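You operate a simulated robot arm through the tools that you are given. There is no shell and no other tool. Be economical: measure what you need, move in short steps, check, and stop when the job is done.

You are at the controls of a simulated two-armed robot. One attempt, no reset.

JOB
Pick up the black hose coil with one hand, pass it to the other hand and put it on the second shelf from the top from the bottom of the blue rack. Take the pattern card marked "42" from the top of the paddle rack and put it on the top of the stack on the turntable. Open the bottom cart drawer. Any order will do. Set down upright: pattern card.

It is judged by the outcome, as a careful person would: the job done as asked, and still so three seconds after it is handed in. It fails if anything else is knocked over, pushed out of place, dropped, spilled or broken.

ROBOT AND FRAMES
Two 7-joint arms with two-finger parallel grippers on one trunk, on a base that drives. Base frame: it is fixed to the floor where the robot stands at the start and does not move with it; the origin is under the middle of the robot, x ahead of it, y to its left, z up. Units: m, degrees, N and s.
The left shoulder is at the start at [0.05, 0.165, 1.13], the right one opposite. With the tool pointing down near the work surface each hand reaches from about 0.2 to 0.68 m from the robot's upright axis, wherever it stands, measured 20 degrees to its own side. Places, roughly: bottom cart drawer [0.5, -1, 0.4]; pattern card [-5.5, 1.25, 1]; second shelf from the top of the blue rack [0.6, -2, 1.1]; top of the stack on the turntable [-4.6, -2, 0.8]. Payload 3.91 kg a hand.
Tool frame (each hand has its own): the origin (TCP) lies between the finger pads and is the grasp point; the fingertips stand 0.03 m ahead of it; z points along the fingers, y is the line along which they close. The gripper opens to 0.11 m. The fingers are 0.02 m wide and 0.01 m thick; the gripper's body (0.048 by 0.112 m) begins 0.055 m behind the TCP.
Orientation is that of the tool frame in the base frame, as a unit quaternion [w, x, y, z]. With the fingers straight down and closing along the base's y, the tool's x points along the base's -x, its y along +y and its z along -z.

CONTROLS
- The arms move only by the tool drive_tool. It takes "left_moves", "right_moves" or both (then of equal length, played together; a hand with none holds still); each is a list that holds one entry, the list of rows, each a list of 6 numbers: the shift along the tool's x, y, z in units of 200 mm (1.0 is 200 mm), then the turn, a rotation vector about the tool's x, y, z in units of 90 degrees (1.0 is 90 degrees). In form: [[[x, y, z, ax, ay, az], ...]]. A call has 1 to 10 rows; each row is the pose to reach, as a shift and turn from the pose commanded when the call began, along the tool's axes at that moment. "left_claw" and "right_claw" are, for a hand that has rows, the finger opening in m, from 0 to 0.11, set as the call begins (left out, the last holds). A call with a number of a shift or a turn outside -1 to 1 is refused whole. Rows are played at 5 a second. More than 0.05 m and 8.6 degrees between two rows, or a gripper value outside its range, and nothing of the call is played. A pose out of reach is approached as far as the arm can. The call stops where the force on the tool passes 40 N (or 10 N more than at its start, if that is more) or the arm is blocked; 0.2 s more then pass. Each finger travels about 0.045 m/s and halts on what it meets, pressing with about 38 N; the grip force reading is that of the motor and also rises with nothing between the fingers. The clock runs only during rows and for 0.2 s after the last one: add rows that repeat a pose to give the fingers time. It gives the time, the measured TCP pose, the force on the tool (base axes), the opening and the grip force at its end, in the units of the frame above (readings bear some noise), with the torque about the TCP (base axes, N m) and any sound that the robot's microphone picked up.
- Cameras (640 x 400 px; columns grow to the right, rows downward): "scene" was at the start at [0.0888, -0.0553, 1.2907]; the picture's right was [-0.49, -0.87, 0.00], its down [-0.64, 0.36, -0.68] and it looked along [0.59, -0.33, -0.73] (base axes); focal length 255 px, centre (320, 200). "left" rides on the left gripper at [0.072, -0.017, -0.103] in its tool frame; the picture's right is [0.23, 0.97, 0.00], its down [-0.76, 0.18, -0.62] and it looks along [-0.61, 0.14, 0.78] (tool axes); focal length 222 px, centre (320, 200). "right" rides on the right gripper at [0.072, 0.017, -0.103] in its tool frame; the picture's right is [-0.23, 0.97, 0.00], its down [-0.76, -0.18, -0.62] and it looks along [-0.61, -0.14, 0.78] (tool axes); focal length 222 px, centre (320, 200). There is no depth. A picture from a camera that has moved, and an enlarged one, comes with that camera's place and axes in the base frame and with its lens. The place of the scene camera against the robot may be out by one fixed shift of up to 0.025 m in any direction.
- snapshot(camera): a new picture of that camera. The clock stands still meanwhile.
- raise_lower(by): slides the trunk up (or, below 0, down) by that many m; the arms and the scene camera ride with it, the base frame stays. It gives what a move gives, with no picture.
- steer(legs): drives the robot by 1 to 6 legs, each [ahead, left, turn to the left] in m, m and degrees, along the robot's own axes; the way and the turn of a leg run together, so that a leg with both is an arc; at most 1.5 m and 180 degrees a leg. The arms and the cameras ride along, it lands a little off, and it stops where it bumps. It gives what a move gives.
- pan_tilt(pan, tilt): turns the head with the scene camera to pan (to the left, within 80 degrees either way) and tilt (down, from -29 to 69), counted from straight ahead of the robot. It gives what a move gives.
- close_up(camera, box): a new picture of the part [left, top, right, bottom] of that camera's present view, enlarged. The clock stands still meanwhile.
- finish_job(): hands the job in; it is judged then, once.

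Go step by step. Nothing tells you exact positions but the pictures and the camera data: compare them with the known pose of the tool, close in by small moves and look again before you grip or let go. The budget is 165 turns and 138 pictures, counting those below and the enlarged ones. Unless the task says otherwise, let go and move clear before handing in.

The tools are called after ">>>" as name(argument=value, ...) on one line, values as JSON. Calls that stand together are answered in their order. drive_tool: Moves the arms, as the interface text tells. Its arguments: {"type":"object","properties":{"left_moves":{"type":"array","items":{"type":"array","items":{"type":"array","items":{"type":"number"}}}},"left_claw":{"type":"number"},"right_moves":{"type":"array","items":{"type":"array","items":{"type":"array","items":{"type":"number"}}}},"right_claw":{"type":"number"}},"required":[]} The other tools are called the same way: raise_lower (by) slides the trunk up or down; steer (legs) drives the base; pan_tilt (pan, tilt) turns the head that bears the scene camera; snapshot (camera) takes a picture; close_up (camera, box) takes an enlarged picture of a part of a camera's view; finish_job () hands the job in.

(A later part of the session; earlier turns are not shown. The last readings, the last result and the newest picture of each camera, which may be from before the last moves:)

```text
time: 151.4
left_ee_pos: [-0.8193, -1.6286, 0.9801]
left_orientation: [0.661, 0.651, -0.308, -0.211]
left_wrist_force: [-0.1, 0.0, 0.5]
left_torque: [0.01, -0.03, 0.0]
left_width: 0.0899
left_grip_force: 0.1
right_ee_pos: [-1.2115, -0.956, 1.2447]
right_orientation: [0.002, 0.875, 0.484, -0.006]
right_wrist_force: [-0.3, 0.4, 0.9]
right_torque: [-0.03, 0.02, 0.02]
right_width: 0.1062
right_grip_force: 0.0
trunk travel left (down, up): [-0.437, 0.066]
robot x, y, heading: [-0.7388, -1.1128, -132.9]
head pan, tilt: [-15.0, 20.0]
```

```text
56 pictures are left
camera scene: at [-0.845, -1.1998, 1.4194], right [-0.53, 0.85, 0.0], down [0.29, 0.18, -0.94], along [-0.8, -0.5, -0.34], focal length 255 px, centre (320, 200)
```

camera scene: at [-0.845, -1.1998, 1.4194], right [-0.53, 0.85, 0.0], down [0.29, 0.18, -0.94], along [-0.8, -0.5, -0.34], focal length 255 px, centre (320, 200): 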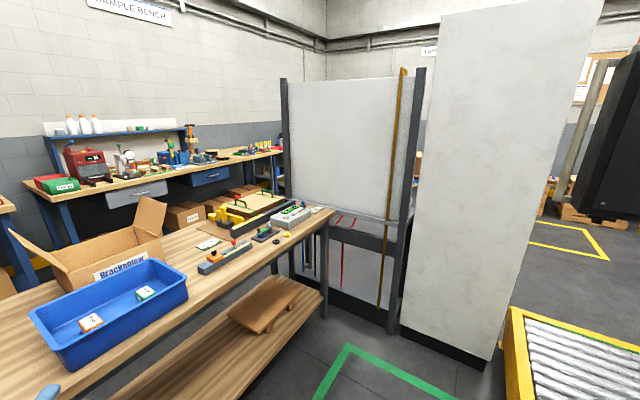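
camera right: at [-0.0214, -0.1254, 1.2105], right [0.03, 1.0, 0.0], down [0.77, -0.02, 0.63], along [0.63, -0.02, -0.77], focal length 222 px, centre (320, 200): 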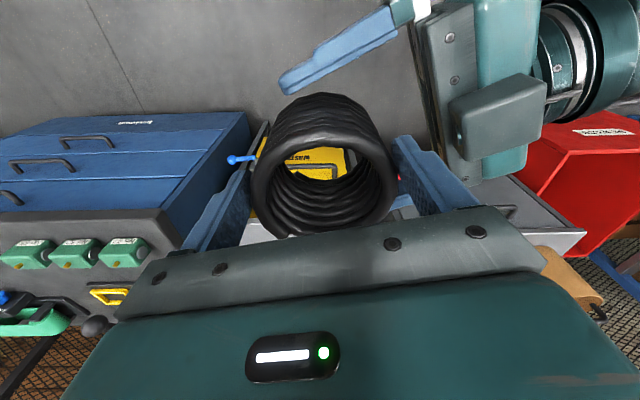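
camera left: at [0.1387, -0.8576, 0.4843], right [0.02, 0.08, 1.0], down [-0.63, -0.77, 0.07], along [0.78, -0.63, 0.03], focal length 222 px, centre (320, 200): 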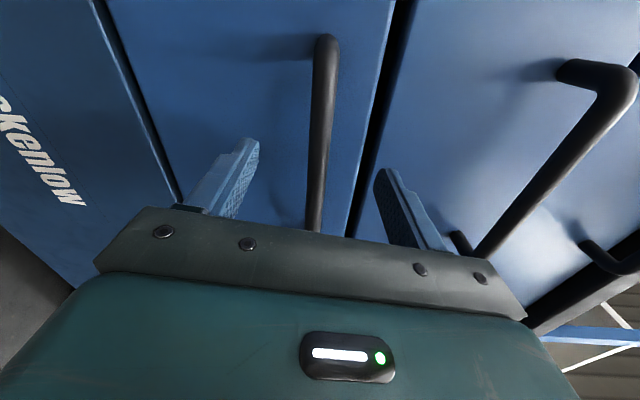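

West is blocked by the conveyor and a cabinet, but a southern aisle (y≈-3.05), between the workbench and the wall benches, leads west. I'll raise the left hand, face south, go down past the bench's east end, then slide west.

>>> drive_tool(left_moves=[[[0, 0.2, 0, 0, 0, 0], [0, 0.4, 0, 0, 0, 0], [0, 0.6, 0, 0, 0, 0], [0, 0.8, 0, 0, 0, 0], [0, 1.0, 0, 0, 0, 0]]])

>>> steer(legs=[[0, 0, 43], [0, 0.4, 0], [0.95, 0, 0]])

>>> pan_tilt(pan=-50, tilt=25)

>>> snapshot(camera="scene")

```text
time: 152.6
left_ee_pos: [-0.8538, -1.6327, 1.1788]
left_orientation: [0.66, 0.651, -0.309, -0.211]
left_wrist_force: [0.0, 1.0, 0.3]
left_torque: [-0.04, -0.01, -0.01]
left_width: 0.0901
left_grip_force: 0.1
left hand out of reach, approached as far as the arm can: row 4, 5
right_ee_pos: [-1.2106, -0.9566, 1.2442]
right_orientation: [0.002, 0.875, 0.484, -0.006]
right_wrist_force: [-0.6, 0.5, -0.5]
right_torque: [-0.02, -0.03, -0.02]
right_width: 0.1062
right_grip_force: 0.1
trunk travel left (down, up): [-0.437, 0.066]
robot x, y, heading: [-0.7389, -1.1099, -132.5]
head pan, tilt: [-15.0, 20.0]
```

```text
time: 163.2
left_ee_pos: [-0.0469, -2.4984, 1.1779]
left_orientation: [0.693, 0.718, -0.045, 0.048]
left_wrist_force: [-0.5, 0.0, 0.6]
left_torque: [0.03, -0.01, 0.01]
left_width: 0.0898
left_grip_force: 0.2
right_ee_pos: [-0.7705, -2.2523, 1.2454]
right_orientation: [0.004, 0.635, 0.773, -0.004]
right_wrist_force: [0.9, 0.9, 0.4]
right_torque: [0.0, -0.01, 0.0]
right_width: 0.106
right_grip_force: 0.1
trunk travel left (down, up): [-0.437, 0.066]
robot x, y, heading: [-0.3201, -2.0378, -89.2]
head pan, tilt: [-15.0, 20.0]
```

```text
time: 164.2
left_ee_pos: [-0.0456, -2.4976, 1.1782]
left_orientation: [0.693, 0.718, -0.046, 0.048]
left_wrist_force: [0.0, 0.1, -0.2]
left_torque: [-0.04, 0.02, 0.01]
left_width: 0.0897
left_grip_force: 0.1
right_ee_pos: [-0.7714, -2.2525, 1.2445]
right_orientation: [0.004, 0.634, 0.773, -0.006]
right_wrist_force: [1.1, 0.6, 0.1]
right_torque: [-0.02, -0.01, 0.01]
right_width: 0.106
right_grip_force: 0.1
trunk travel left (down, up): [-0.437, 0.066]
robot x, y, heading: [-0.3218, -2.0378, -89.1]
head pan, tilt: [-50.0, 25.0]
```

```text
55 pictures are left
camera scene: at [-0.3989, -2.1449, 1.4113], right [-0.65, 0.76, 0.0], down [0.32, 0.28, -0.91], along [-0.69, -0.59, -0.42], focal length 255 px, centre (320, 200)
```

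scene: 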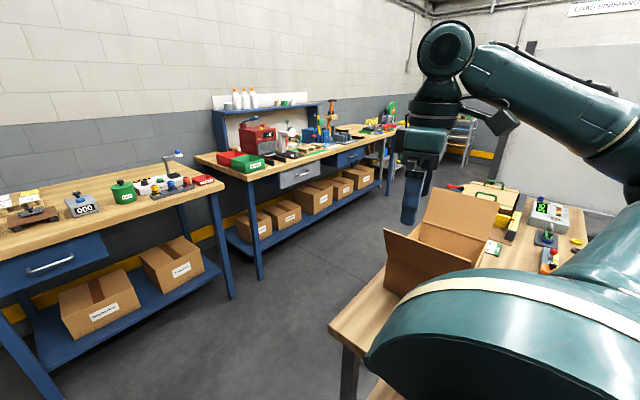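

The aisle is about 1 m wide, centred on y≈-3.0. I'm driving forward, then sliding west in stages.

>>> steer(legs=[[0.97, 0.0, -0.9], [0, -1.5, 0]])

>>> pan_tilt(pan=-70, tilt=20)

>>> snapshot(camera="scene")

```text
time: 181.8
left_ee_pos: [-1.527, -3.4456, 1.1791]
left_orientation: [0.693, 0.718, -0.052, 0.042]
left_wrist_force: [-0.6, -0.1, 0.1]
left_torque: [0.05, -0.03, -0.01]
left_width: 0.0902
left_grip_force: 0.0
right_ee_pos: [-2.2474, -3.1868, 1.2459]
right_orientation: [0.005, 0.64, 0.768, -0.005]
right_wrist_force: [-0.1, -0.2, 0.9]
right_torque: [-0.01, 0.02, -0.01]
right_width: 0.1059
right_grip_force: 0.0
trunk travel left (down, up): [-0.437, 0.066]
robot x, y, heading: [-1.7904, -2.9811, -90.4]
head pan, tilt: [-50.0, 25.0]
```

```text
time: 182.7
left_ee_pos: [-1.5263, -3.4458, 1.1796]
left_orientation: [0.693, 0.718, -0.051, 0.042]
left_wrist_force: [0.2, 0.4, 1.5]
left_torque: [0.01, -0.01, 0.03]
left_width: 0.0903
left_grip_force: 0.1
right_ee_pos: [-2.2473, -3.1879, 1.2448]
right_orientation: [0.005, 0.64, 0.768, -0.006]
right_wrist_force: [0.4, -1.1, -0.4]
right_torque: [0.01, -0.01, -0.01]
right_width: 0.1061
right_grip_force: 0.1
trunk travel left (down, up): [-0.437, 0.066]
robot x, y, heading: [-1.7907, -2.9826, -90.1]
head pan, tilt: [-70.0, 20.0]
```

```text
54 pictures are left
camera scene: at [-1.8892, -3.0592, 1.4194], right [-0.34, 0.94, 0.0], down [0.32, 0.12, -0.94], along [-0.88, -0.32, -0.34], focal length 255 px, centre (320, 200)
```

scene: 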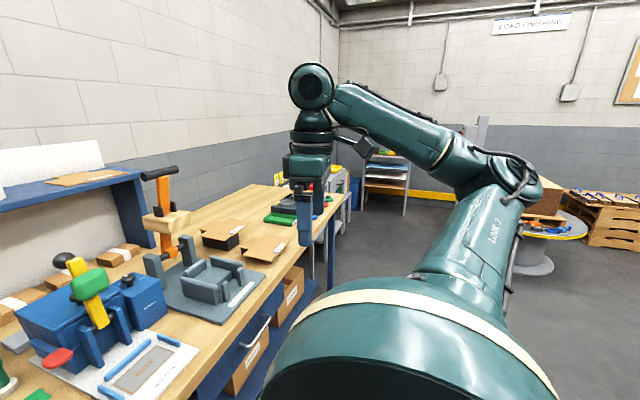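

The way west is open and the turntable is visible. I'm continuing.

>>> steer(legs=[[0, -1.4, 0], [-0.1, 0, -90]])

>>> pan_tilt(pan=-30, tilt=25)

>>> snapshot(camera="scene")

```text
time: 199.0
left_ee_pos: [-3.5998, -3.1343, 1.1789]
left_orientation: [-0.51, -0.459, 0.555, 0.471]
left_wrist_force: [0.3, -0.1, -0.1]
left_torque: [0.0, 0.03, -0.01]
left_width: 0.0899
left_grip_force: 0.1
right_ee_pos: [-3.3123, -2.426, 1.2451]
right_orientation: [-0.001, 0.998, 0.069, -0.007]
right_wrist_force: [-0.8, 0.0, -0.5]
right_torque: [0.0, 0.03, 0.0]
right_width: 0.1061
right_grip_force: 0.1
trunk travel left (down, up): [-0.437, 0.066]
robot x, y, heading: [-3.1246, -2.8848, 177.4]
head pan, tilt: [-70.0, 20.0]
```

```text
time: 200.1
left_ee_pos: [-3.6001, -3.1361, 1.1785]
left_orientation: [-0.51, -0.46, 0.554, 0.471]
left_wrist_force: [0.0, -0.8, -0.6]
left_torque: [0.0, -0.04, 0.01]
left_width: 0.09
left_grip_force: 0.0
right_ee_pos: [-3.3115, -2.4272, 1.2451]
right_orientation: [-0.001, 0.998, 0.069, -0.007]
right_wrist_force: [-0.4, 0.4, 0.0]
right_torque: [-0.01, -0.02, 0.01]
right_width: 0.1062
right_grip_force: 0.1
trunk travel left (down, up): [-0.437, 0.066]
robot x, y, heading: [-3.1291, -2.8908, 177.4]
head pan, tilt: [-30.0, 25.0]
```

```text
53 pictures are left
camera scene: at [-3.2421, -2.8547, 1.4113], right [0.54, 0.84, 0.0], down [0.36, -0.23, -0.91], along [-0.76, 0.49, -0.42], focal length 255 px, centre (320, 200)
```

scene: 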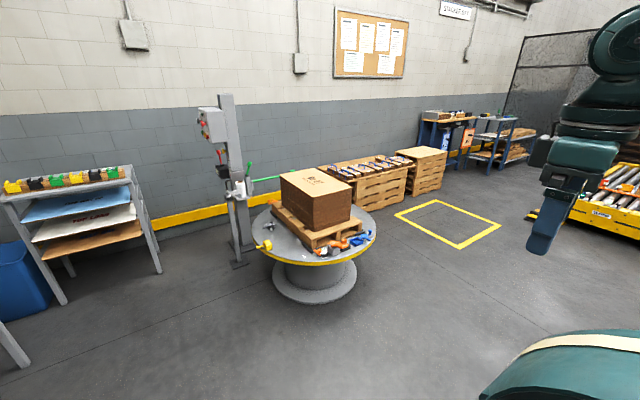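

The turntable carries a pallet with a brown box, which is the stack. The paddle rack should be near the blue stands further right, so I'm zooming in there.

>>> close_up(camera="scene", box=[400, 80, 560, 180])

>>> close_up(camera="scene", box=[240, 150, 400, 270])

```text
4.00 times, centred on (480, 130) of scene
camera zoom: at [-3.2421, -2.8547, 1.4113], right [0.54, 0.84, 0.0], down [0.36, -0.23, -0.91], along [-0.76, 0.49, -0.42], focal length 1020 px, centre (-320, 480)
```

zoom: 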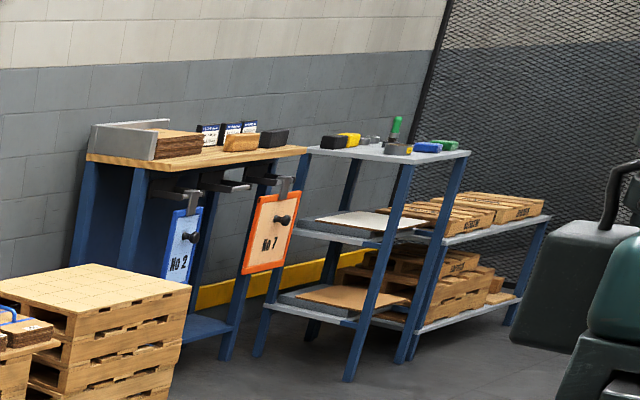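

```text
3.33 times, centred on (320, 210) of scene
camera zoom: at [-3.2421, -2.8547, 1.4113], right [0.54, 0.84, 0.0], down [0.36, -0.23, -0.91], along [-0.76, 0.49, -0.42], focal length 850 px, centre (320, 167)
```

zoom: 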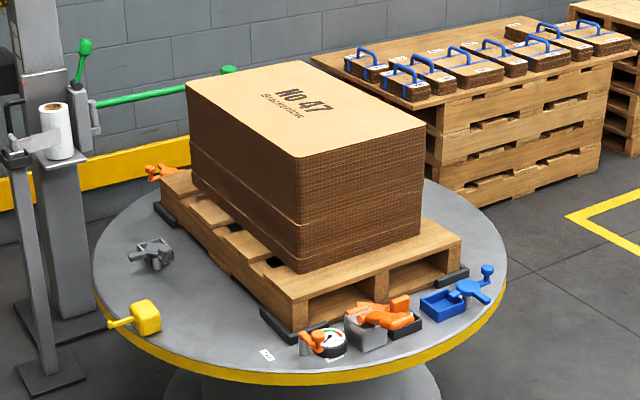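

The paddle rack is the blue bench with hanging paddles, with cards and blocks on top. The stack is the bundle of sheets topped "No 47". I'm turning north and driving toward the rack in stages.

>>> steer(legs=[[0, 0, -87], [1.0, 0.2, 0], [0.9, 0.4, 0]])

>>> pan_tilt(pan=25, tilt=25)

>>> snapshot(camera="scene")

```text
time: 213.8
left_ee_pos: [-4.19, -0.6019, 1.1781]
left_orientation: [-0.086, 0.005, 0.72, 0.689]
left_wrist_force: [0.2, -0.2, 0.0]
left_torque: [0.0, 0.0, -0.03]
left_width: 0.0897
left_grip_force: 0.1
right_ee_pos: [-3.4417, -0.7676, 1.2446]
right_orientation: [-0.005, 0.806, -0.591, -0.004]
right_wrist_force: [0.1, 0.7, -0.4]
right_torque: [0.01, -0.01, -0.02]
right_width: 0.1061
right_grip_force: 0.1
trunk travel left (down, up): [-0.437, 0.066]
robot x, y, heading: [-3.8707, -1.0277, 97.1]
head pan, tilt: [-30.0, 25.0]
```

```text
time: 215.0
left_ee_pos: [-4.1906, -0.6032, 1.1789]
left_orientation: [-0.087, 0.006, 0.719, 0.689]
left_wrist_force: [1.0, -0.2, 0.4]
left_torque: [-0.01, 0.02, -0.01]
left_width: 0.0899
left_grip_force: 0.0
right_ee_pos: [-3.4424, -0.7672, 1.2451]
right_orientation: [-0.005, 0.807, -0.591, -0.005]
right_wrist_force: [-0.4, -0.4, -0.5]
right_torque: [0.01, -0.01, -0.03]
right_width: 0.1059
right_grip_force: 0.2
trunk travel left (down, up): [-0.437, 0.066]
robot x, y, heading: [-3.8651, -1.0283, 96.7]
head pan, tilt: [25.0, 25.0]
```

```text
50 pictures are left
camera scene: at [-3.9309, -0.9374, 1.4113], right [0.85, 0.53, 0.0], down [0.22, -0.36, -0.91], along [-0.48, 0.77, -0.42], focal length 255 px, centre (320, 200)
```

scene: 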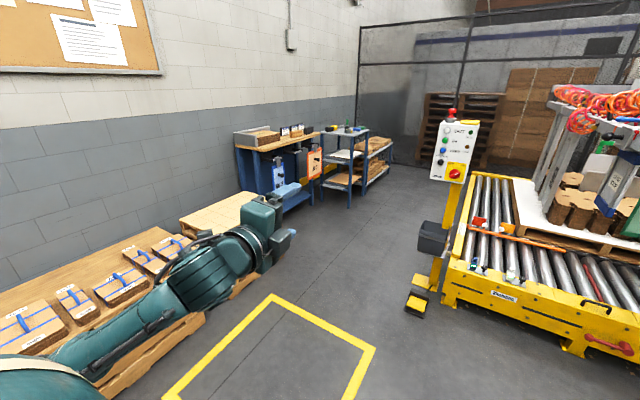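

The rack is ahead left, and the corridor runs between the pallets and the conveyor. I'm driving up and turning to face west.

>>> steer(legs=[[0.56, 0.216, 0], [0.82, 0.26, 0], [0, 0, 83]])

>>> pan_tilt(pan=-40, tilt=25)

>>> snapshot(camera="scene")

```text
time: 226.0
left_ee_pos: [-4.9743, -0.0078, 1.177]
left_orientation: [-0.518, -0.47, 0.546, 0.461]
left_wrist_force: [-1.0, 0.5, 0.5]
left_torque: [0.01, 0.0, 0.0]
left_width: 0.0901
left_grip_force: 0.0
right_ee_pos: [-4.7125, 0.7113, 1.2441]
right_orientation: [-0.001, 0.996, 0.088, -0.007]
right_wrist_force: [0.6, -0.2, -0.7]
right_torque: [0.02, 0.02, -0.01]
right_width: 0.1061
right_grip_force: 0.1
trunk travel left (down, up): [-0.437, 0.066]
robot x, y, heading: [-4.5072, 0.2559, 179.0]
head pan, tilt: [25.0, 25.0]
```

```text
time: 227.3
left_ee_pos: [-4.9745, -0.0086, 1.1794]
left_orientation: [-0.519, -0.47, 0.545, 0.461]
left_wrist_force: [0.0, -0.4, 0.6]
left_torque: [0.02, 0.0, -0.01]
left_width: 0.0901
left_grip_force: 0.1
right_ee_pos: [-4.7127, 0.7114, 1.2454]
right_orientation: [-0.001, 0.996, 0.087, -0.006]
right_wrist_force: [-0.9, 0.8, 0.6]
right_torque: [0.0, 0.0, 0.02]
right_width: 0.1062
right_grip_force: 0.0
trunk travel left (down, up): [-0.437, 0.066]
robot x, y, heading: [-4.5052, 0.2575, 179.2]
head pan, tilt: [-40.0, 25.0]
```

```text
49 pictures are left
camera scene: at [-4.6185, 0.2983, 1.4113], right [0.65, 0.76, 0.0], down [0.32, -0.27, -0.91], along [-0.69, 0.59, -0.42], focal length 255 px, centre (320, 200)
```

scene: 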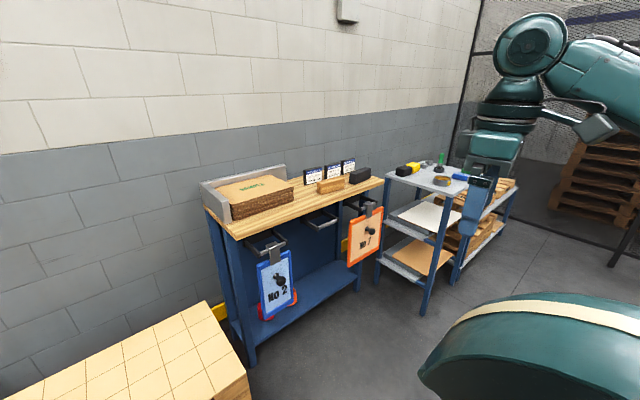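

>>> close_up(camera="scene", box=[280, 145, 390, 205])

```text
5.82 times, centred on (335, 175) of scene
camera zoom: at [-4.6185, 0.2983, 1.4113], right [0.65, 0.76, 0.0], down [0.32, -0.27, -0.91], along [-0.69, 0.59, -0.42], focal length 1484 px, centre (233, 346)
```

zoom: 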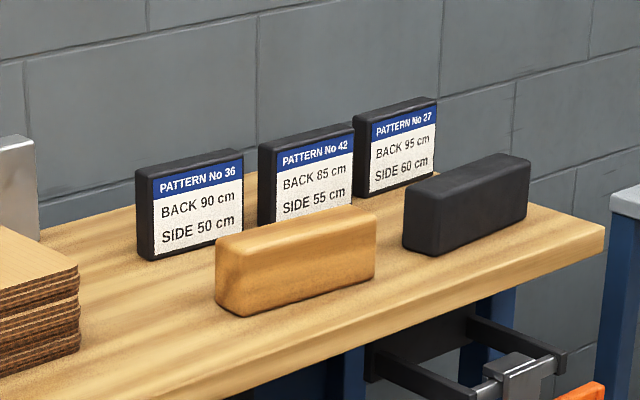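

The middle upright block is "PATTERN No 42", near [-5.5, 1.17, 0.95], with a wooden block in front. I'm raising the trunk for better downward reach and moving beside it.

>>> raise_lower(by=0.06)

>>> steer(legs=[[0, -0.69, 0.8], [0.2, 0, 0]])

>>> pan_tilt(pan=-15, tilt=35)

>>> snapshot(camera="scene")

```text
time: 228.3
left_ee_pos: [-4.9736, -0.0086, 1.2388]
left_orientation: [-0.518, -0.471, 0.545, 0.461]
left_wrist_force: [0.2, 0.1, 0.3]
left_torque: [-0.01, 0.02, 0.0]
left_width: 0.0902
left_grip_force: 0.1
right_ee_pos: [-4.7125, 0.7107, 1.3053]
right_orientation: [0.0, 0.996, 0.087, -0.007]
right_wrist_force: [-0.4, -0.5, 0.3]
right_torque: [0.0, 0.02, -0.02]
right_width: 0.1062
right_grip_force: 0.0
trunk travel left (down, up): [-0.497, 0.006]
robot x, y, heading: [-4.5081, 0.256, 179.5]
head pan, tilt: [-40.0, 25.0]
```

```text
time: 235.9
left_ee_pos: [-5.1632, 0.6588, 1.2384]
left_orientation: [-0.525, -0.477, 0.539, 0.455]
left_wrist_force: [-0.6, 0.3, 0.1]
left_torque: [-0.02, 0.04, -0.02]
left_width: 0.09
left_grip_force: 0.0
right_ee_pos: [-4.9225, 1.3837, 1.3048]
right_orientation: [0.0, 0.995, 0.101, -0.006]
right_wrist_force: [-0.2, -0.8, 0.5]
right_torque: [-0.02, -0.02, 0.0]
right_width: 0.1057
right_grip_force: 0.1
trunk travel left (down, up): [-0.497, 0.006]
robot x, y, heading: [-4.7039, 0.936, -179.2]
head pan, tilt: [-40.0, 25.0]
```

```text
time: 236.8
left_ee_pos: [-5.1619, 0.6581, 1.2386]
left_orientation: [-0.525, -0.478, 0.539, 0.454]
left_wrist_force: [-0.8, 0.4, -0.1]
left_torque: [0.0, -0.03, -0.02]
left_width: 0.0898
left_grip_force: 0.0
right_ee_pos: [-4.9224, 1.3856, 1.305]
right_orientation: [-0.002, 0.995, 0.101, -0.007]
right_wrist_force: [-0.5, 0.1, 0.5]
right_torque: [0.0, -0.03, 0.05]
right_width: 0.106
right_grip_force: 0.1
trunk travel left (down, up): [-0.497, 0.006]
robot x, y, heading: [-4.7057, 0.9337, -179.4]
head pan, tilt: [-15.0, 35.0]
```

```text
47 pictures are left
camera scene: at [-4.8305, 0.9389, 1.4556], right [0.24, 0.97, 0.0], down [0.56, -0.14, -0.82], along [-0.79, 0.2, -0.57], focal length 255 px, centre (320, 200)
```

scene: 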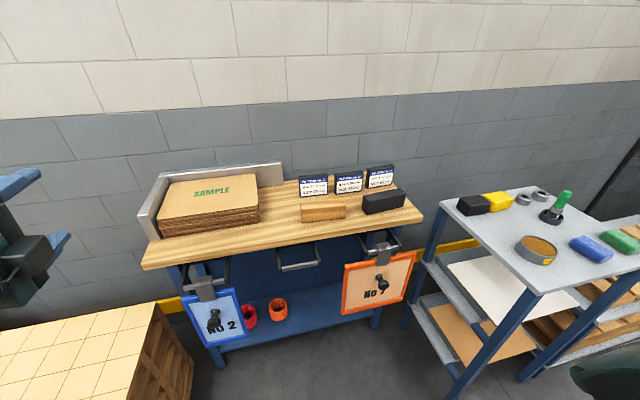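

Triangulation puts card 42 near [-5.62, 1.24, 0.94], with the table front at x≈-5.42. I'm moving closer so it's in the right hand's reach.

>>> steer(legs=[[0.28, -0.08, -0.6]])

>>> pan_tilt(pan=-20, tilt=40)

>>> close_up(camera="scene", box=[240, 80, 480, 230])

```text
time: 238.8
left_ee_pos: [-5.4457, 0.7443, 1.2371]
left_orientation: [-0.521, -0.474, 0.542, 0.458]
left_wrist_force: [0.2, -0.4, -0.1]
left_torque: [0.02, 0.03, -0.01]
left_width: 0.09
left_grip_force: 0.0
right_ee_pos: [-5.1934, 1.4672, 1.3062]
right_orientation: [-0.001, 0.995, 0.095, -0.006]
right_wrist_force: [-0.5, -0.5, 0.2]
right_torque: [0.02, -0.03, 0.01]
right_width: 0.1063
right_grip_force: 0.0
trunk travel left (down, up): [-0.497, 0.006]
robot x, y, heading: [-4.982, 1.015, -179.6]
head pan, tilt: [-15.0, 35.0]
```

```text
time: 239.5
left_ee_pos: [-5.4443, 0.7442, 1.2391]
left_orientation: [-0.521, -0.474, 0.542, 0.458]
left_wrist_force: [0.1, -0.5, -0.7]
left_torque: [0.01, 0.0, -0.02]
left_width: 0.09
left_grip_force: 0.1
right_ee_pos: [-5.193, 1.4665, 1.3052]
right_orientation: [-0.001, 0.996, 0.094, -0.008]
right_wrist_force: [0.5, -0.5, 0.1]
right_torque: [-0.02, 0.0, -0.03]
right_width: 0.1062
right_grip_force: 0.0
trunk travel left (down, up): [-0.497, 0.006]
robot x, y, heading: [-4.9821, 1.0125, -179.7]
head pan, tilt: [-20.0, 40.0]
```

```text
2.67 times, centred on (360, 155) of scene
camera zoom: at [-5.1026, 1.0251, 1.448], right [0.34, 0.94, 0.0], down [0.6, -0.22, -0.77], along [-0.72, 0.26, -0.64], focal length 680 px, centre (213, 320)
```

zoom: 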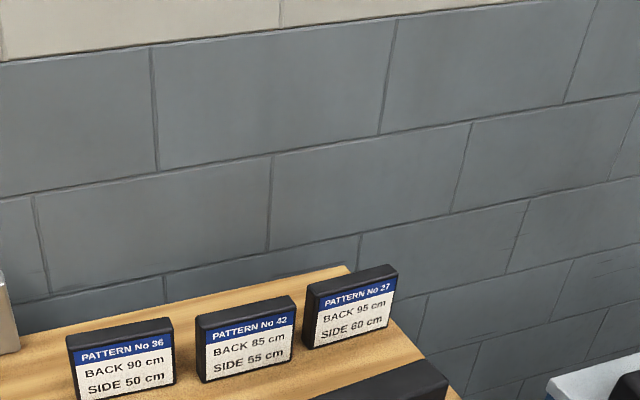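

The card's top is at about z≈0.99, and it's about 0.1 m wide and 0.03 thick. I'm swinging the right hand over it, with the fingers set to close across its thickness (along x).

>>> drive_tool(right_moves=[[[-0.14, 0.04, 0.0, 0, 0, 0.08], [-0.28, 0.08, 0.0, 0, 0, 0.16], [-0.42, 0.12, 0.0, 0, 0, 0.24], [-0.57, 0.17, 0.0, 0, 0, 0.32], [-0.71, 0.21, 0.05, 0, 0, 0.4], [-0.86, 0.26, 0.1, 0, 0, 0.48], [-1.0, 0.3, 0.15, 0, 0, 0.56]]], right_claw=0.09)

>>> drive_tool(right_moves=[[[-0.05, 0.11, 0.05, 0, 0, 0.08], [-0.1, 0.22, 0.1, 0, 0, 0.16], [-0.15, 0.33, 0.15, 0, 0, 0.24], [-0.2, 0.45, 0.2, 0, 0, 0.32], [-0.25, 0.56, 0.25, 0, 0, 0.4], [-0.3, 0.68, 0.3, 0, 0, 0.48], [-0.35, 0.8, 0.35, 0, 0, 0.56], [-0.35, 0.8, 0.35, 0, 0, 0.56]]])

>>> snapshot(camera="scene")

>>> snapshot(camera="right")

```text
time: 241.1
left_ee_pos: [-5.4448, 0.7428, 1.2368]
left_orientation: [-0.523, -0.474, 0.541, 0.458]
left_wrist_force: [-0.8, 0.2, -0.1]
left_torque: [0.0, 0.01, -0.03]
left_width: 0.0898
left_grip_force: 0.0
right_ee_pos: [-5.3788, 1.3684, 1.2777]
right_orientation: [0.003, 0.94, -0.34, -0.007]
right_wrist_force: [0.1, 0.0, 0.3]
right_torque: [-0.01, -0.01, -0.02]
right_width: 0.09
right_grip_force: 0.0
trunk travel left (down, up): [-0.497, 0.006]
robot x, y, heading: [-4.9856, 1.0107, -180.1]
head pan, tilt: [-20.0, 40.0]
```

```text
time: 242.9
left_ee_pos: [-5.4437, 0.7443, 1.2386]
left_orientation: [-0.522, -0.474, 0.542, 0.458]
left_wrist_force: [-0.4, 0.2, -0.3]
left_torque: [0.01, -0.04, -0.02]
left_width: 0.09
left_grip_force: 0.0
right_ee_pos: [-5.5362, 1.2903, 1.2131]
right_orientation: [-0.005, -0.706, 0.708, 0.005]
right_wrist_force: [0.1, 0.5, -0.2]
right_torque: [0.01, 0.01, 0.01]
right_width: 0.0899
right_grip_force: 0.0
trunk travel left (down, up): [-0.497, 0.006]
robot x, y, heading: [-4.9831, 1.0135, -180.1]
head pan, tilt: [-20.0, 40.0]
```

```text
45 pictures are left
camera scene: at [-5.1022, 1.0252, 1.4481], right [0.34, 0.94, 0.0], down [0.6, -0.22, -0.77], along [-0.72, 0.26, -0.64], focal length 255 px, centre (320, 200)
```

scene: 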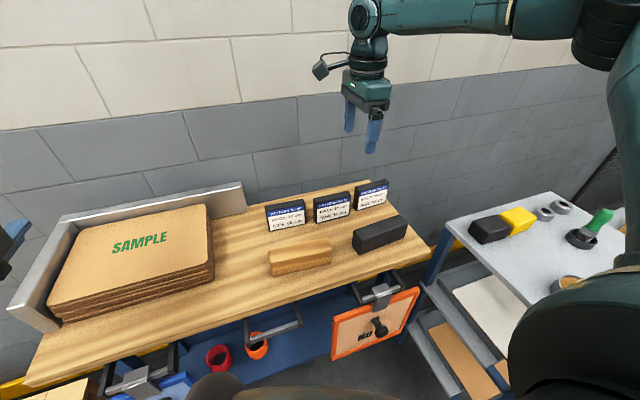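

```text
44 pictures are left
camera right: at [-5.5518, 1.2181, 1.3167], right [-0.97, 0.23, 0.01], down [0.19, 0.76, 0.62], along [0.13, 0.61, -0.78], focal length 222 px, centre (320, 200)
```

right: 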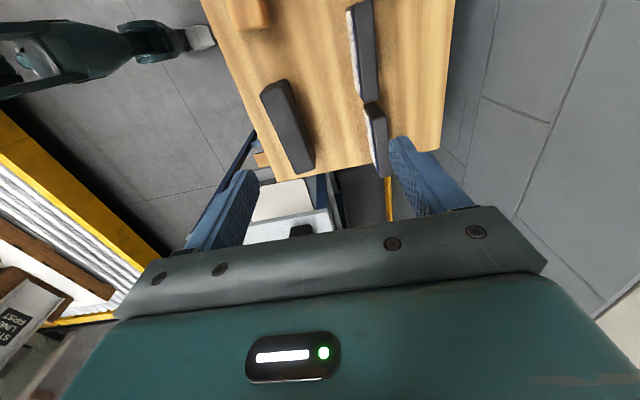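

Card 42's top is centred near [-5.607, 1.258], with its length along y. I'm moving above it with a narrower opening.

>>> drive_tool(right_moves=[[[0.05, 0.12, 0.05, 0, 0, 0], [0.1, 0.24, 0.15, 0, 0, 0], [0.16, 0.355, 0.3, 0, 0, 0], [0.16, 0.355, 0.5, 0, 0, 0], [0.16, 0.355, 0.65, 0, 0, 0], [0.16, 0.355, 0.72, 0, 0, 0], [0.16, 0.355, 0.72, 0, 0, 0]]], right_claw=0.065)

>>> snapshot(camera="right")

>>> close_up(camera="scene", box=[240, 100, 440, 250])

```text
time: 244.5
left_ee_pos: [-5.4447, 0.7443, 1.2373]
left_orientation: [-0.522, -0.474, 0.542, 0.457]
left_wrist_force: [-0.4, 0.1, 0.4]
left_torque: [0.03, -0.01, -0.01]
left_width: 0.09
left_grip_force: 0.0
right_ee_pos: [-5.5513, 1.2869, 1.0894]
right_orientation: [0.005, 0.707, -0.707, -0.005]
right_wrist_force: [-1.0, 1.0, 0.5]
right_torque: [-0.02, 0.0, 0.04]
right_width: 0.0646
right_grip_force: 0.1
right hand out of reach, approached as far as the arm can: row 2, 3, 4, 5, 6, 7
trunk travel left (down, up): [-0.497, 0.006]
robot x, y, heading: [-4.9792, 1.0115, -179.9]
head pan, tilt: [-20.0, 40.0]
```

```text
43 pictures are left
camera right: at [-5.5667, 1.2155, 1.1927], right [-0.97, 0.23, 0.01], down [0.19, 0.76, 0.62], along [0.13, 0.61, -0.78], focal length 222 px, centre (320, 200)
```

right: 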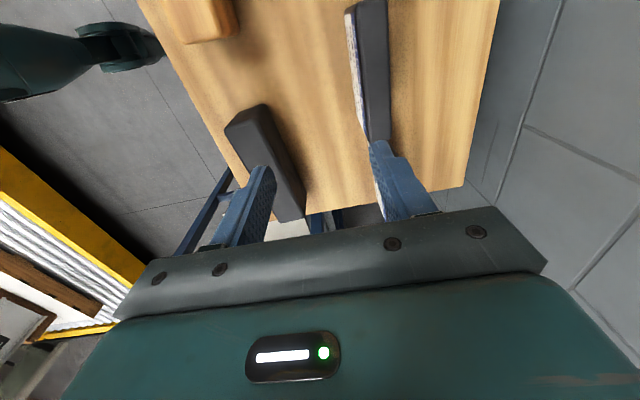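

```text
2.67 times, centred on (340, 175) of scene
camera zoom: at [-5.1028, 1.0252, 1.448], right [0.34, 0.94, 0.0], down [0.6, -0.22, -0.77], along [-0.72, 0.26, -0.64], focal length 680 px, centre (267, 267)
```

zoom: 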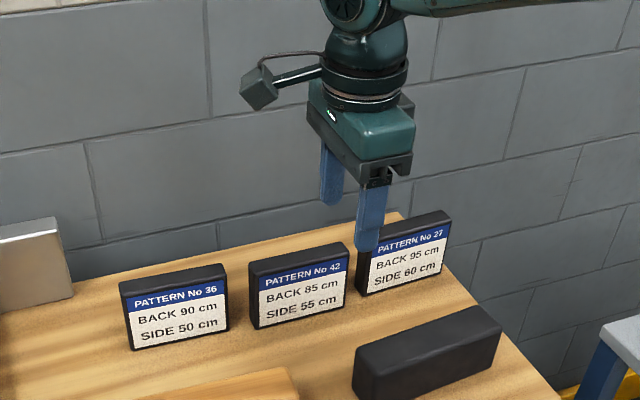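

The reach fell about 0.05 m short. I'll nudge the base ahead 0.05 and right 0.08; its front stays clear of the paddles at x≈-5.38.

>>> steer(legs=[[0.05, -0.08, 0]])

>>> drive_tool(right_moves=[[[0, 0, 0, 0, 0, 0]]])

```text
time: 245.8
left_ee_pos: [-5.4947, 0.8212, 1.2383]
left_orientation: [-0.522, -0.474, 0.542, 0.458]
left_wrist_force: [0.1, 0.5, -0.3]
left_torque: [0.0, 0.01, 0.02]
left_width: 0.09
left_grip_force: 0.1
right_ee_pos: [-5.6011, 1.3643, 1.0886]
right_orientation: [0.004, 0.708, -0.706, -0.004]
right_wrist_force: [-0.7, -0.2, -0.8]
right_torque: [-0.03, -0.01, 0.0]
right_width: 0.065
right_grip_force: 0.1
trunk travel left (down, up): [-0.497, 0.006]
robot x, y, heading: [-5.033, 1.0852, -179.8]
head pan, tilt: [-20.0, 40.0]
```

```text
time: 246.2
left_ee_pos: [-5.4928, 0.8216, 1.2389]
left_orientation: [-0.523, -0.474, 0.542, 0.457]
left_wrist_force: [0.4, -0.3, 0.3]
left_torque: [-0.02, -0.01, -0.02]
left_width: 0.0903
left_grip_force: 0.0
right_ee_pos: [-5.6019, 1.3649, 1.0883]
right_orientation: [0.005, 0.708, -0.706, -0.006]
right_wrist_force: [0.5, 0.2, 0.7]
right_torque: [-0.01, -0.05, 0.02]
right_width: 0.065
right_grip_force: 0.1
trunk travel left (down, up): [-0.497, 0.006]
robot x, y, heading: [-5.0339, 1.0909, -179.7]
head pan, tilt: [-20.0, 40.0]
```

>>> drive_tool(right_moves=[[[0.2, 0.01, 0, 0, 0, 0], [0.4, 0.02, 0, 0, 0, 0], [0.535, 0.025, 0.05, 0, 0, 0], [0.535, 0.025, 0.15, 0, 0, 0], [0.535, 0.025, 0.15, 0, 0, 0]]])

>>> snapshot(camera="right")

>>> close_up(camera="scene", box=[240, 100, 440, 250])

```text
time: 247.4
left_ee_pos: [-5.4934, 0.8195, 1.2375]
left_orientation: [-0.523, -0.475, 0.541, 0.456]
left_wrist_force: [0.3, -0.1, -0.2]
left_torque: [-0.01, -0.02, 0.0]
left_width: 0.09
left_grip_force: 0.0
right_ee_pos: [-5.5566, 1.2951, 1.0818]
right_orientation: [0.005, 0.707, -0.707, -0.006]
right_wrist_force: [0.5, 0.0, -0.1]
right_torque: [0.02, 0.01, 0.0]
right_width: 0.0649
right_grip_force: 0.0
right hand out of reach, approached as far as the arm can: row 1, 2, 3, 4, 5
trunk travel left (down, up): [-0.497, 0.006]
robot x, y, heading: [-5.0296, 1.0907, -179.9]
head pan, tilt: [-20.0, 40.0]
```

```text
41 pictures are left
camera right: at [-5.5712, 1.2229, 1.186], right [-0.97, 0.23, 0.01], down [0.19, 0.76, 0.62], along [0.13, 0.61, -0.78], focal length 222 px, centre (320, 200)
```

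right: 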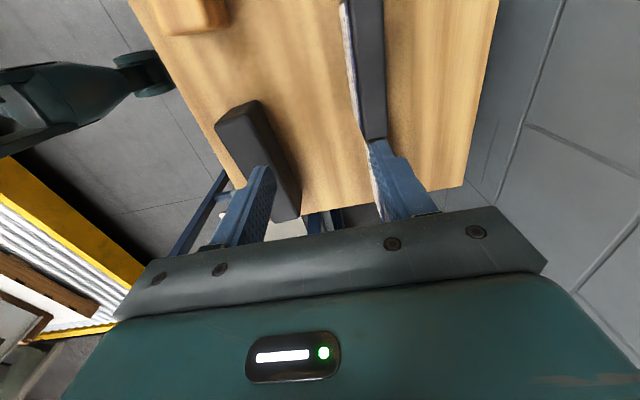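

```text
2.67 times, centred on (340, 175) of scene
camera zoom: at [-5.1519, 1.1032, 1.448], right [0.34, 0.94, 0.0], down [0.61, -0.22, -0.77], along [-0.72, 0.26, -0.64], focal length 680 px, centre (267, 267)
```

zoom: 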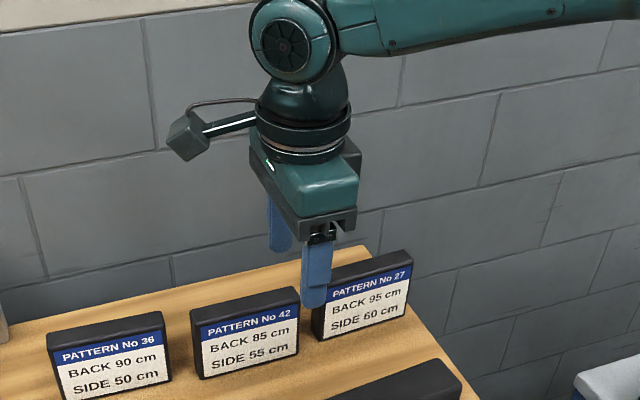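

The arm's limit favours targets further to its right. I'll shift the base 0.14 m left so the card sits at about 28° to the right.

>>> steer(legs=[[0.0, 0.14, 0]])

>>> drive_tool(right_moves=[[[-0.15, 0.0, 0, 0, 0, 0], [-0.3, 0.05, 0, 0, 0, 0], [-0.45, 0.12, 0, 0, 0, 0], [-0.52, 0.25, 0, 0, 0, 0], [-0.52, 0.25, 0, 0, 0, 0]]])

>>> snapshot(camera="right")

>>> close_up(camera="scene", box=[240, 100, 440, 250])

```text
time: 249.3
left_ee_pos: [-5.4928, 0.6788, 1.2384]
left_orientation: [-0.523, -0.475, 0.541, 0.456]
left_wrist_force: [0.0, -0.4, -0.2]
left_torque: [0.0, -0.01, -0.01]
left_width: 0.09
left_grip_force: 0.0
right_ee_pos: [-5.5558, 1.1526, 1.0818]
right_orientation: [0.006, 0.708, -0.706, -0.006]
right_wrist_force: [0.1, 0.3, -0.9]
right_torque: [-0.01, -0.01, 0.01]
right_width: 0.0652
right_grip_force: 0.1
trunk travel left (down, up): [-0.497, 0.006]
robot x, y, heading: [-5.0342, 0.9462, -179.7]
head pan, tilt: [-20.0, 40.0]
```

```text
time: 250.5
left_ee_pos: [-5.4906, 0.6803, 1.2388]
left_orientation: [-0.523, -0.474, 0.541, 0.456]
left_wrist_force: [0.0, -0.3, -0.8]
left_torque: [0.01, -0.02, -0.04]
left_width: 0.0902
left_grip_force: 0.1
right_ee_pos: [-5.6047, 1.2538, 1.0825]
right_orientation: [0.006, 0.708, -0.706, -0.005]
right_wrist_force: [0.5, -0.3, 0.3]
right_torque: [-0.02, -0.02, -0.01]
right_width: 0.065
right_grip_force: 0.1
trunk travel left (down, up): [-0.497, 0.006]
robot x, y, heading: [-5.0291, 0.9495, -179.7]
head pan, tilt: [-20.0, 40.0]
```

```text
39 pictures are left
camera right: at [-5.6197, 1.1835, 1.1876], right [-0.97, 0.22, 0.01], down [0.18, 0.76, 0.62], along [0.13, 0.61, -0.78], focal length 222 px, centre (320, 200)
```

right: 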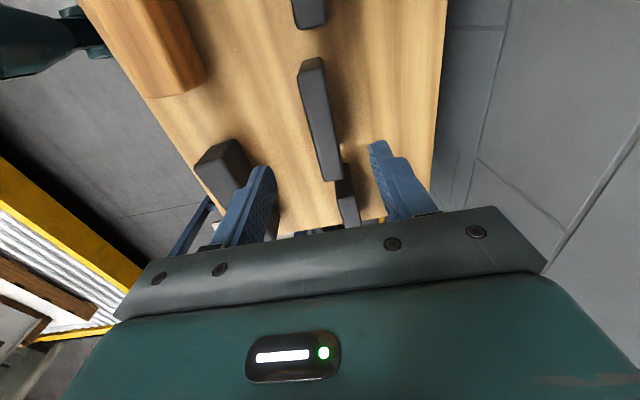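

```text
2.67 times, centred on (340, 175) of scene
camera zoom: at [-5.1507, 0.9623, 1.4481], right [0.33, 0.94, 0.0], down [0.61, -0.22, -0.77], along [-0.72, 0.26, -0.64], focal length 680 px, centre (267, 267)
```

zoom: 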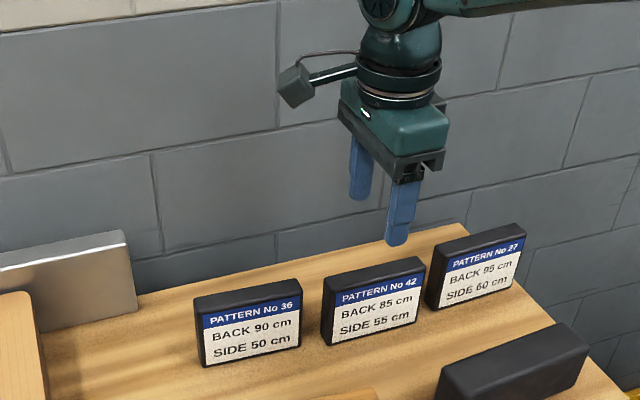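

The hand is now right over card 42 and the fingers straddle its thickness. I'm descending to grip its upper part.

>>> drive_tool(right_moves=[[[0, 0.01, 0.12, 0, 0, 0], [0, 0.01, 0.24, 0, 0, 0], [0, 0.01, 0.36, 0, 0, 0], [0, 0.01, 0.46, 0, 0, 0], [0, 0.01, 0.46, 0, 0, 0]]])

>>> snapshot(camera="right")

>>> close_up(camera="scene", box=[240, 100, 440, 250])

```text
time: 251.7
left_ee_pos: [-5.4905, 0.6783, 1.2387]
left_orientation: [-0.523, -0.474, 0.541, 0.457]
left_wrist_force: [-0.6, 0.0, 0.2]
left_torque: [-0.01, -0.01, 0.01]
left_width: 0.0901
left_grip_force: 0.1
right_ee_pos: [-5.5772, 1.2645, 1.0136]
right_orientation: [0.009, 0.708, -0.706, -0.008]
right_wrist_force: [-3.4, 2.9, 15.3]
right_torque: [0.08, 0.62, 0.03]
right_width: 0.0666
right_grip_force: 2.1
right hand out of reach, approached as far as the arm can: row 1, 2, 3, 4, 5
trunk travel left (down, up): [-0.497, 0.006]
robot x, y, heading: [-5.0336, 0.9489, -179.6]
head pan, tilt: [-20.0, 40.0]
```

```text
37 pictures are left
camera right: at [-5.5917, 1.1926, 1.1174], right [-0.97, 0.22, 0.02], down [0.19, 0.76, 0.62], along [0.12, 0.61, -0.79], focal length 222 px, centre (320, 200)
```

right: 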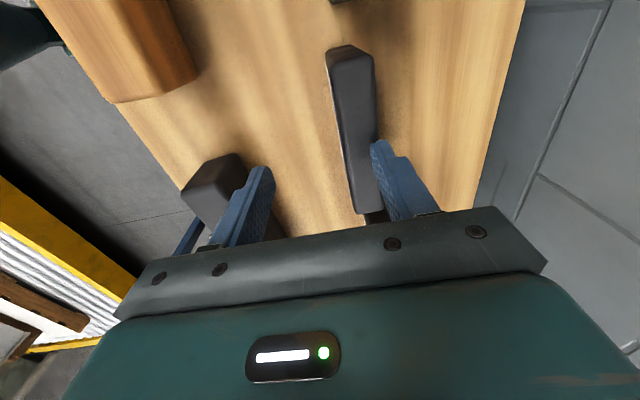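

```text
2.67 times, centred on (340, 175) of scene
camera zoom: at [-5.15, 0.9616, 1.4484], right [0.33, 0.94, 0.0], down [0.6, -0.21, -0.77], along [-0.72, 0.26, -0.64], focal length 680 px, centre (267, 267)
```

zoom: 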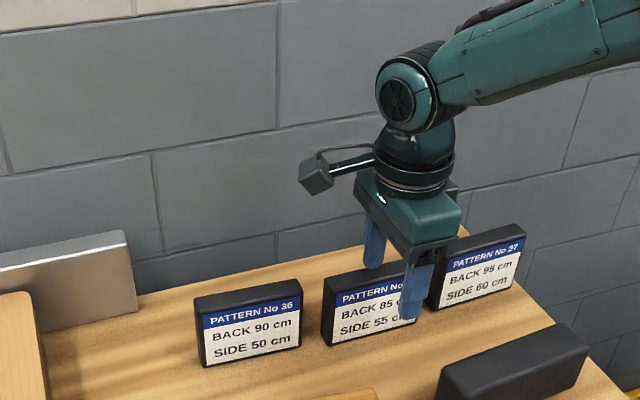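

Reach shrinks as the hand lowers with the trunk this high, and the rear finger touched the card top. I'll lift off and drop the trunk 0.1 m so the wrist is level with the shoulder.

>>> drive_tool(right_moves=[[[0, 0, -0.2, 0, 0, 0], [0, 0, -0.4, 0, 0, 0], [0, 0, -0.6, 0, 0, 0], [0, 0, -0.8, 0, 0, 0]]])

>>> raise_lower(by=-0.1)

>>> close_up(camera="right", box=[200, 0, 520, 200])

```text
time: 252.7
left_ee_pos: [-5.4908, 0.6787, 1.2391]
left_orientation: [-0.523, -0.475, 0.541, 0.457]
left_wrist_force: [-0.3, -0.1, 0.8]
left_torque: [-0.01, -0.01, 0.0]
left_width: 0.09
left_grip_force: 0.0
right_ee_pos: [-5.5756, 1.2642, 1.1691]
right_orientation: [0.006, 0.709, -0.705, -0.006]
right_wrist_force: [0.7, -0.3, 0.4]
right_torque: [0.03, -0.02, -0.04]
right_width: 0.0648
right_grip_force: 0.1
trunk travel left (down, up): [-0.497, 0.006]
robot x, y, heading: [-5.0335, 0.9534, -179.5]
head pan, tilt: [-20.0, 40.0]
```

```text
time: 254.1
left_ee_pos: [-5.4902, 0.679, 1.1384]
left_orientation: [-0.523, -0.475, 0.541, 0.457]
left_wrist_force: [1.1, 0.2, 0.2]
left_torque: [-0.04, 0.01, 0.01]
left_width: 0.0901
left_grip_force: 0.1
right_ee_pos: [-5.5752, 1.2641, 1.0686]
right_orientation: [0.006, 0.709, -0.705, -0.006]
right_wrist_force: [0.3, -1.3, -0.1]
right_torque: [0.0, 0.03, -0.04]
right_width: 0.0651
right_grip_force: 0.0
trunk travel left (down, up): [-0.397, 0.106]
robot x, y, heading: [-5.0321, 0.9515, -179.8]
head pan, tilt: [-20.0, 40.0]
```

```text
2.00 times, centred on (360, 100) of right
camera zoom: at [-5.5902, 1.1929, 1.1735], right [-0.97, 0.22, 0.01], down [0.18, 0.76, 0.62], along [0.13, 0.61, -0.78], focal length 444 px, centre (240, 400)
```

zoom: 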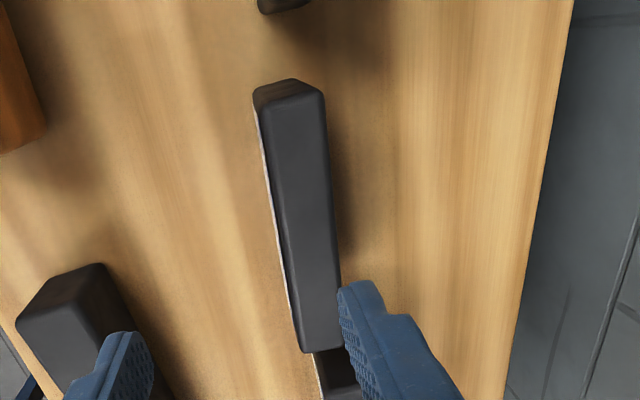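

>>> drive_tool(right_moves=[[[0.025, 0.08, 0, 0, 0, 0], [0.025, 0.165, 0, 0, 0, 0], [0.025, 0.165, 0.1, 0, 0, 0], [0.025, 0.165, 0.1, 0, 0, 0]]], right_claw=0.075)

```text
time: 255.1
left_ee_pos: [-5.4904, 0.6781, 1.1396]
left_orientation: [-0.523, -0.474, 0.541, 0.457]
left_wrist_force: [0.1, -0.2, 0.7]
left_torque: [-0.03, 0.02, 0.0]
left_width: 0.0901
left_grip_force: 0.0
right_ee_pos: [-5.6096, 1.2579, 1.0489]
right_orientation: [0.006, 0.708, -0.706, -0.006]
right_wrist_force: [-0.5, 0.5, -0.6]
right_torque: [-0.01, 0.0, -0.02]
right_width: 0.075
right_grip_force: 0.1
trunk travel left (down, up): [-0.397, 0.106]
robot x, y, heading: [-5.0336, 0.9513, -179.5]
head pan, tilt: [-20.0, 40.0]
```

Reachable now. I'm descending in small rows.

>>> drive_tool(right_moves=[[[0, 0, 0.08, 0, 0, 0], [0, 0, 0.16, 0, 0, 0], [0, 0, 0.24, 0, 0, 0], [0, 0, 0.29, 0, 0, 0], [0, 0, 0.29, 0, 0, 0]]])

>>> close_up(camera="scene", box=[240, 80, 440, 230])

>>> snapshot(camera="right")

```text
time: 256.3
left_ee_pos: [-5.4912, 0.6784, 1.1392]
left_orientation: [-0.523, -0.474, 0.541, 0.457]
left_wrist_force: [0.4, 0.6, -0.5]
left_torque: [0.01, 0.0, 0.03]
left_width: 0.0902
left_grip_force: 0.1
right_ee_pos: [-5.6081, 1.2595, 0.9915]
right_orientation: [0.006, 0.708, -0.706, -0.005]
right_wrist_force: [1.0, 1.2, 0.3]
right_torque: [0.01, 0.01, 0.02]
right_width: 0.0751
right_grip_force: 0.0
trunk travel left (down, up): [-0.397, 0.106]
robot x, y, heading: [-5.0309, 0.9539, -179.6]
head pan, tilt: [-20.0, 40.0]
```

```text
2.67 times, centred on (340, 155) of scene
camera zoom: at [-5.1511, 0.9621, 1.348], right [0.33, 0.94, 0.0], down [0.61, -0.22, -0.77], along [-0.72, 0.26, -0.64], focal length 680 px, centre (267, 320)
```

zoom: 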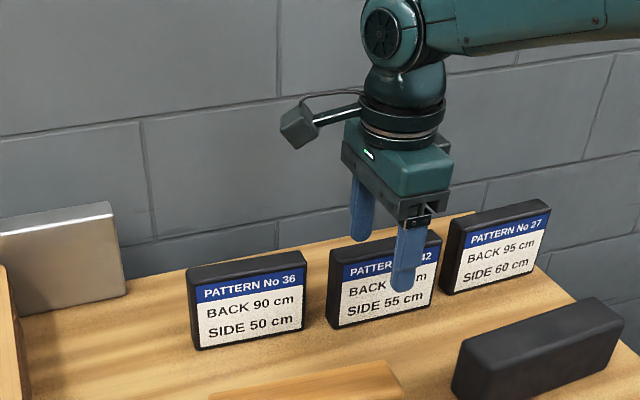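

```text
33 pictures are left
camera right: at [-5.623, 1.1871, 1.0965], right [-0.97, 0.22, 0.01], down [0.18, 0.76, 0.62], along [0.13, 0.61, -0.78], focal length 222 px, centre (320, 200)
```

right: 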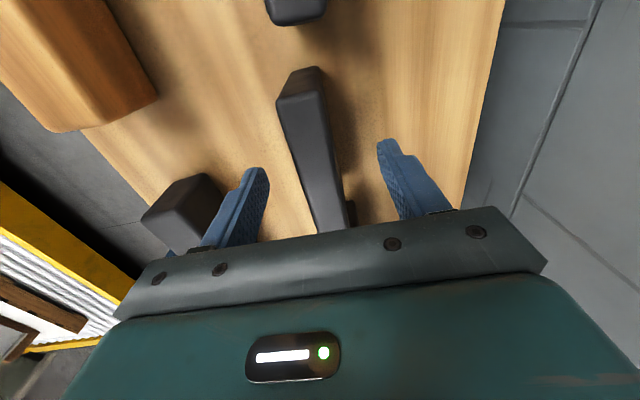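

The fingers straddle the card. I'm closing on it and lifting.

>>> drive_tool(right_moves=[[[0, 0, 0, 0, 0, 0], [0, 0, 0, 0, 0, 0], [0, 0, 0, 0, 0, 0], [0, 0, 0, 0, 0, 0], [0, 0, 0, 0, 0, 0], [0, 0, 0, 0, 0, 0]]], right_claw=0.0)

>>> drive_tool(right_moves=[[[0, 0, -0.1, 0, 0, 0], [0, 0, -0.25, 0, 0, 0], [0, 0, -0.4, 0, 0, 0], [0, 0, -0.55, 0, 0, 0], [0, 0, -0.7, 0, 0, 0]]])

>>> close_up(camera="scene", box=[240, 60, 440, 210])

```text
time: 257.7
left_ee_pos: [-5.4914, 0.6786, 1.1389]
left_orientation: [-0.523, -0.475, 0.541, 0.456]
left_wrist_force: [-0.1, -0.1, 0.1]
left_torque: [0.02, -0.02, 0.04]
left_width: 0.0898
left_grip_force: 0.1
right_ee_pos: [-5.6078, 1.2589, 0.992]
right_orientation: [0.006, 0.708, -0.706, -0.005]
right_wrist_force: [0.6, 0.5, 1.0]
right_torque: [0.0, -0.08, -0.03]
right_width: 0.0232
right_grip_force: 37.8
trunk travel left (down, up): [-0.397, 0.106]
robot x, y, heading: [-5.032, 0.9502, -179.4]
head pan, tilt: [-20.0, 40.0]
```

```text
time: 258.9
left_ee_pos: [-5.4914, 0.6799, 1.1389]
left_orientation: [-0.523, -0.475, 0.541, 0.456]
left_wrist_force: [0.3, 0.2, -0.6]
left_torque: [-0.03, 0.03, -0.02]
left_width: 0.0899
left_grip_force: 0.0
right_ee_pos: [-5.6064, 1.258, 1.1323]
right_orientation: [0.006, 0.708, -0.706, -0.006]
right_wrist_force: [0.2, -0.3, -1.3]
right_torque: [0.0, -0.03, 0.0]
right_width: 0.0231
right_grip_force: 38.3
trunk travel left (down, up): [-0.397, 0.106]
robot x, y, heading: [-5.0353, 0.9468, -179.5]
head pan, tilt: [-20.0, 40.0]
```

```text
2.67 times, centred on (340, 135) of scene
camera zoom: at [-5.1511, 0.9621, 1.348], right [0.33, 0.94, 0.0], down [0.61, -0.22, -0.77], along [-0.72, 0.26, -0.64], focal length 680 px, centre (267, 373)
```

zoom: 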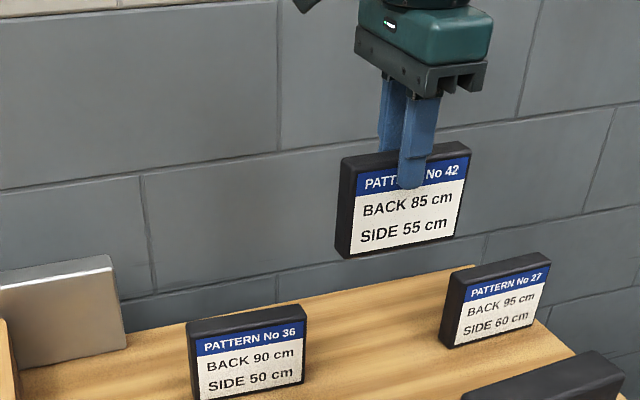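

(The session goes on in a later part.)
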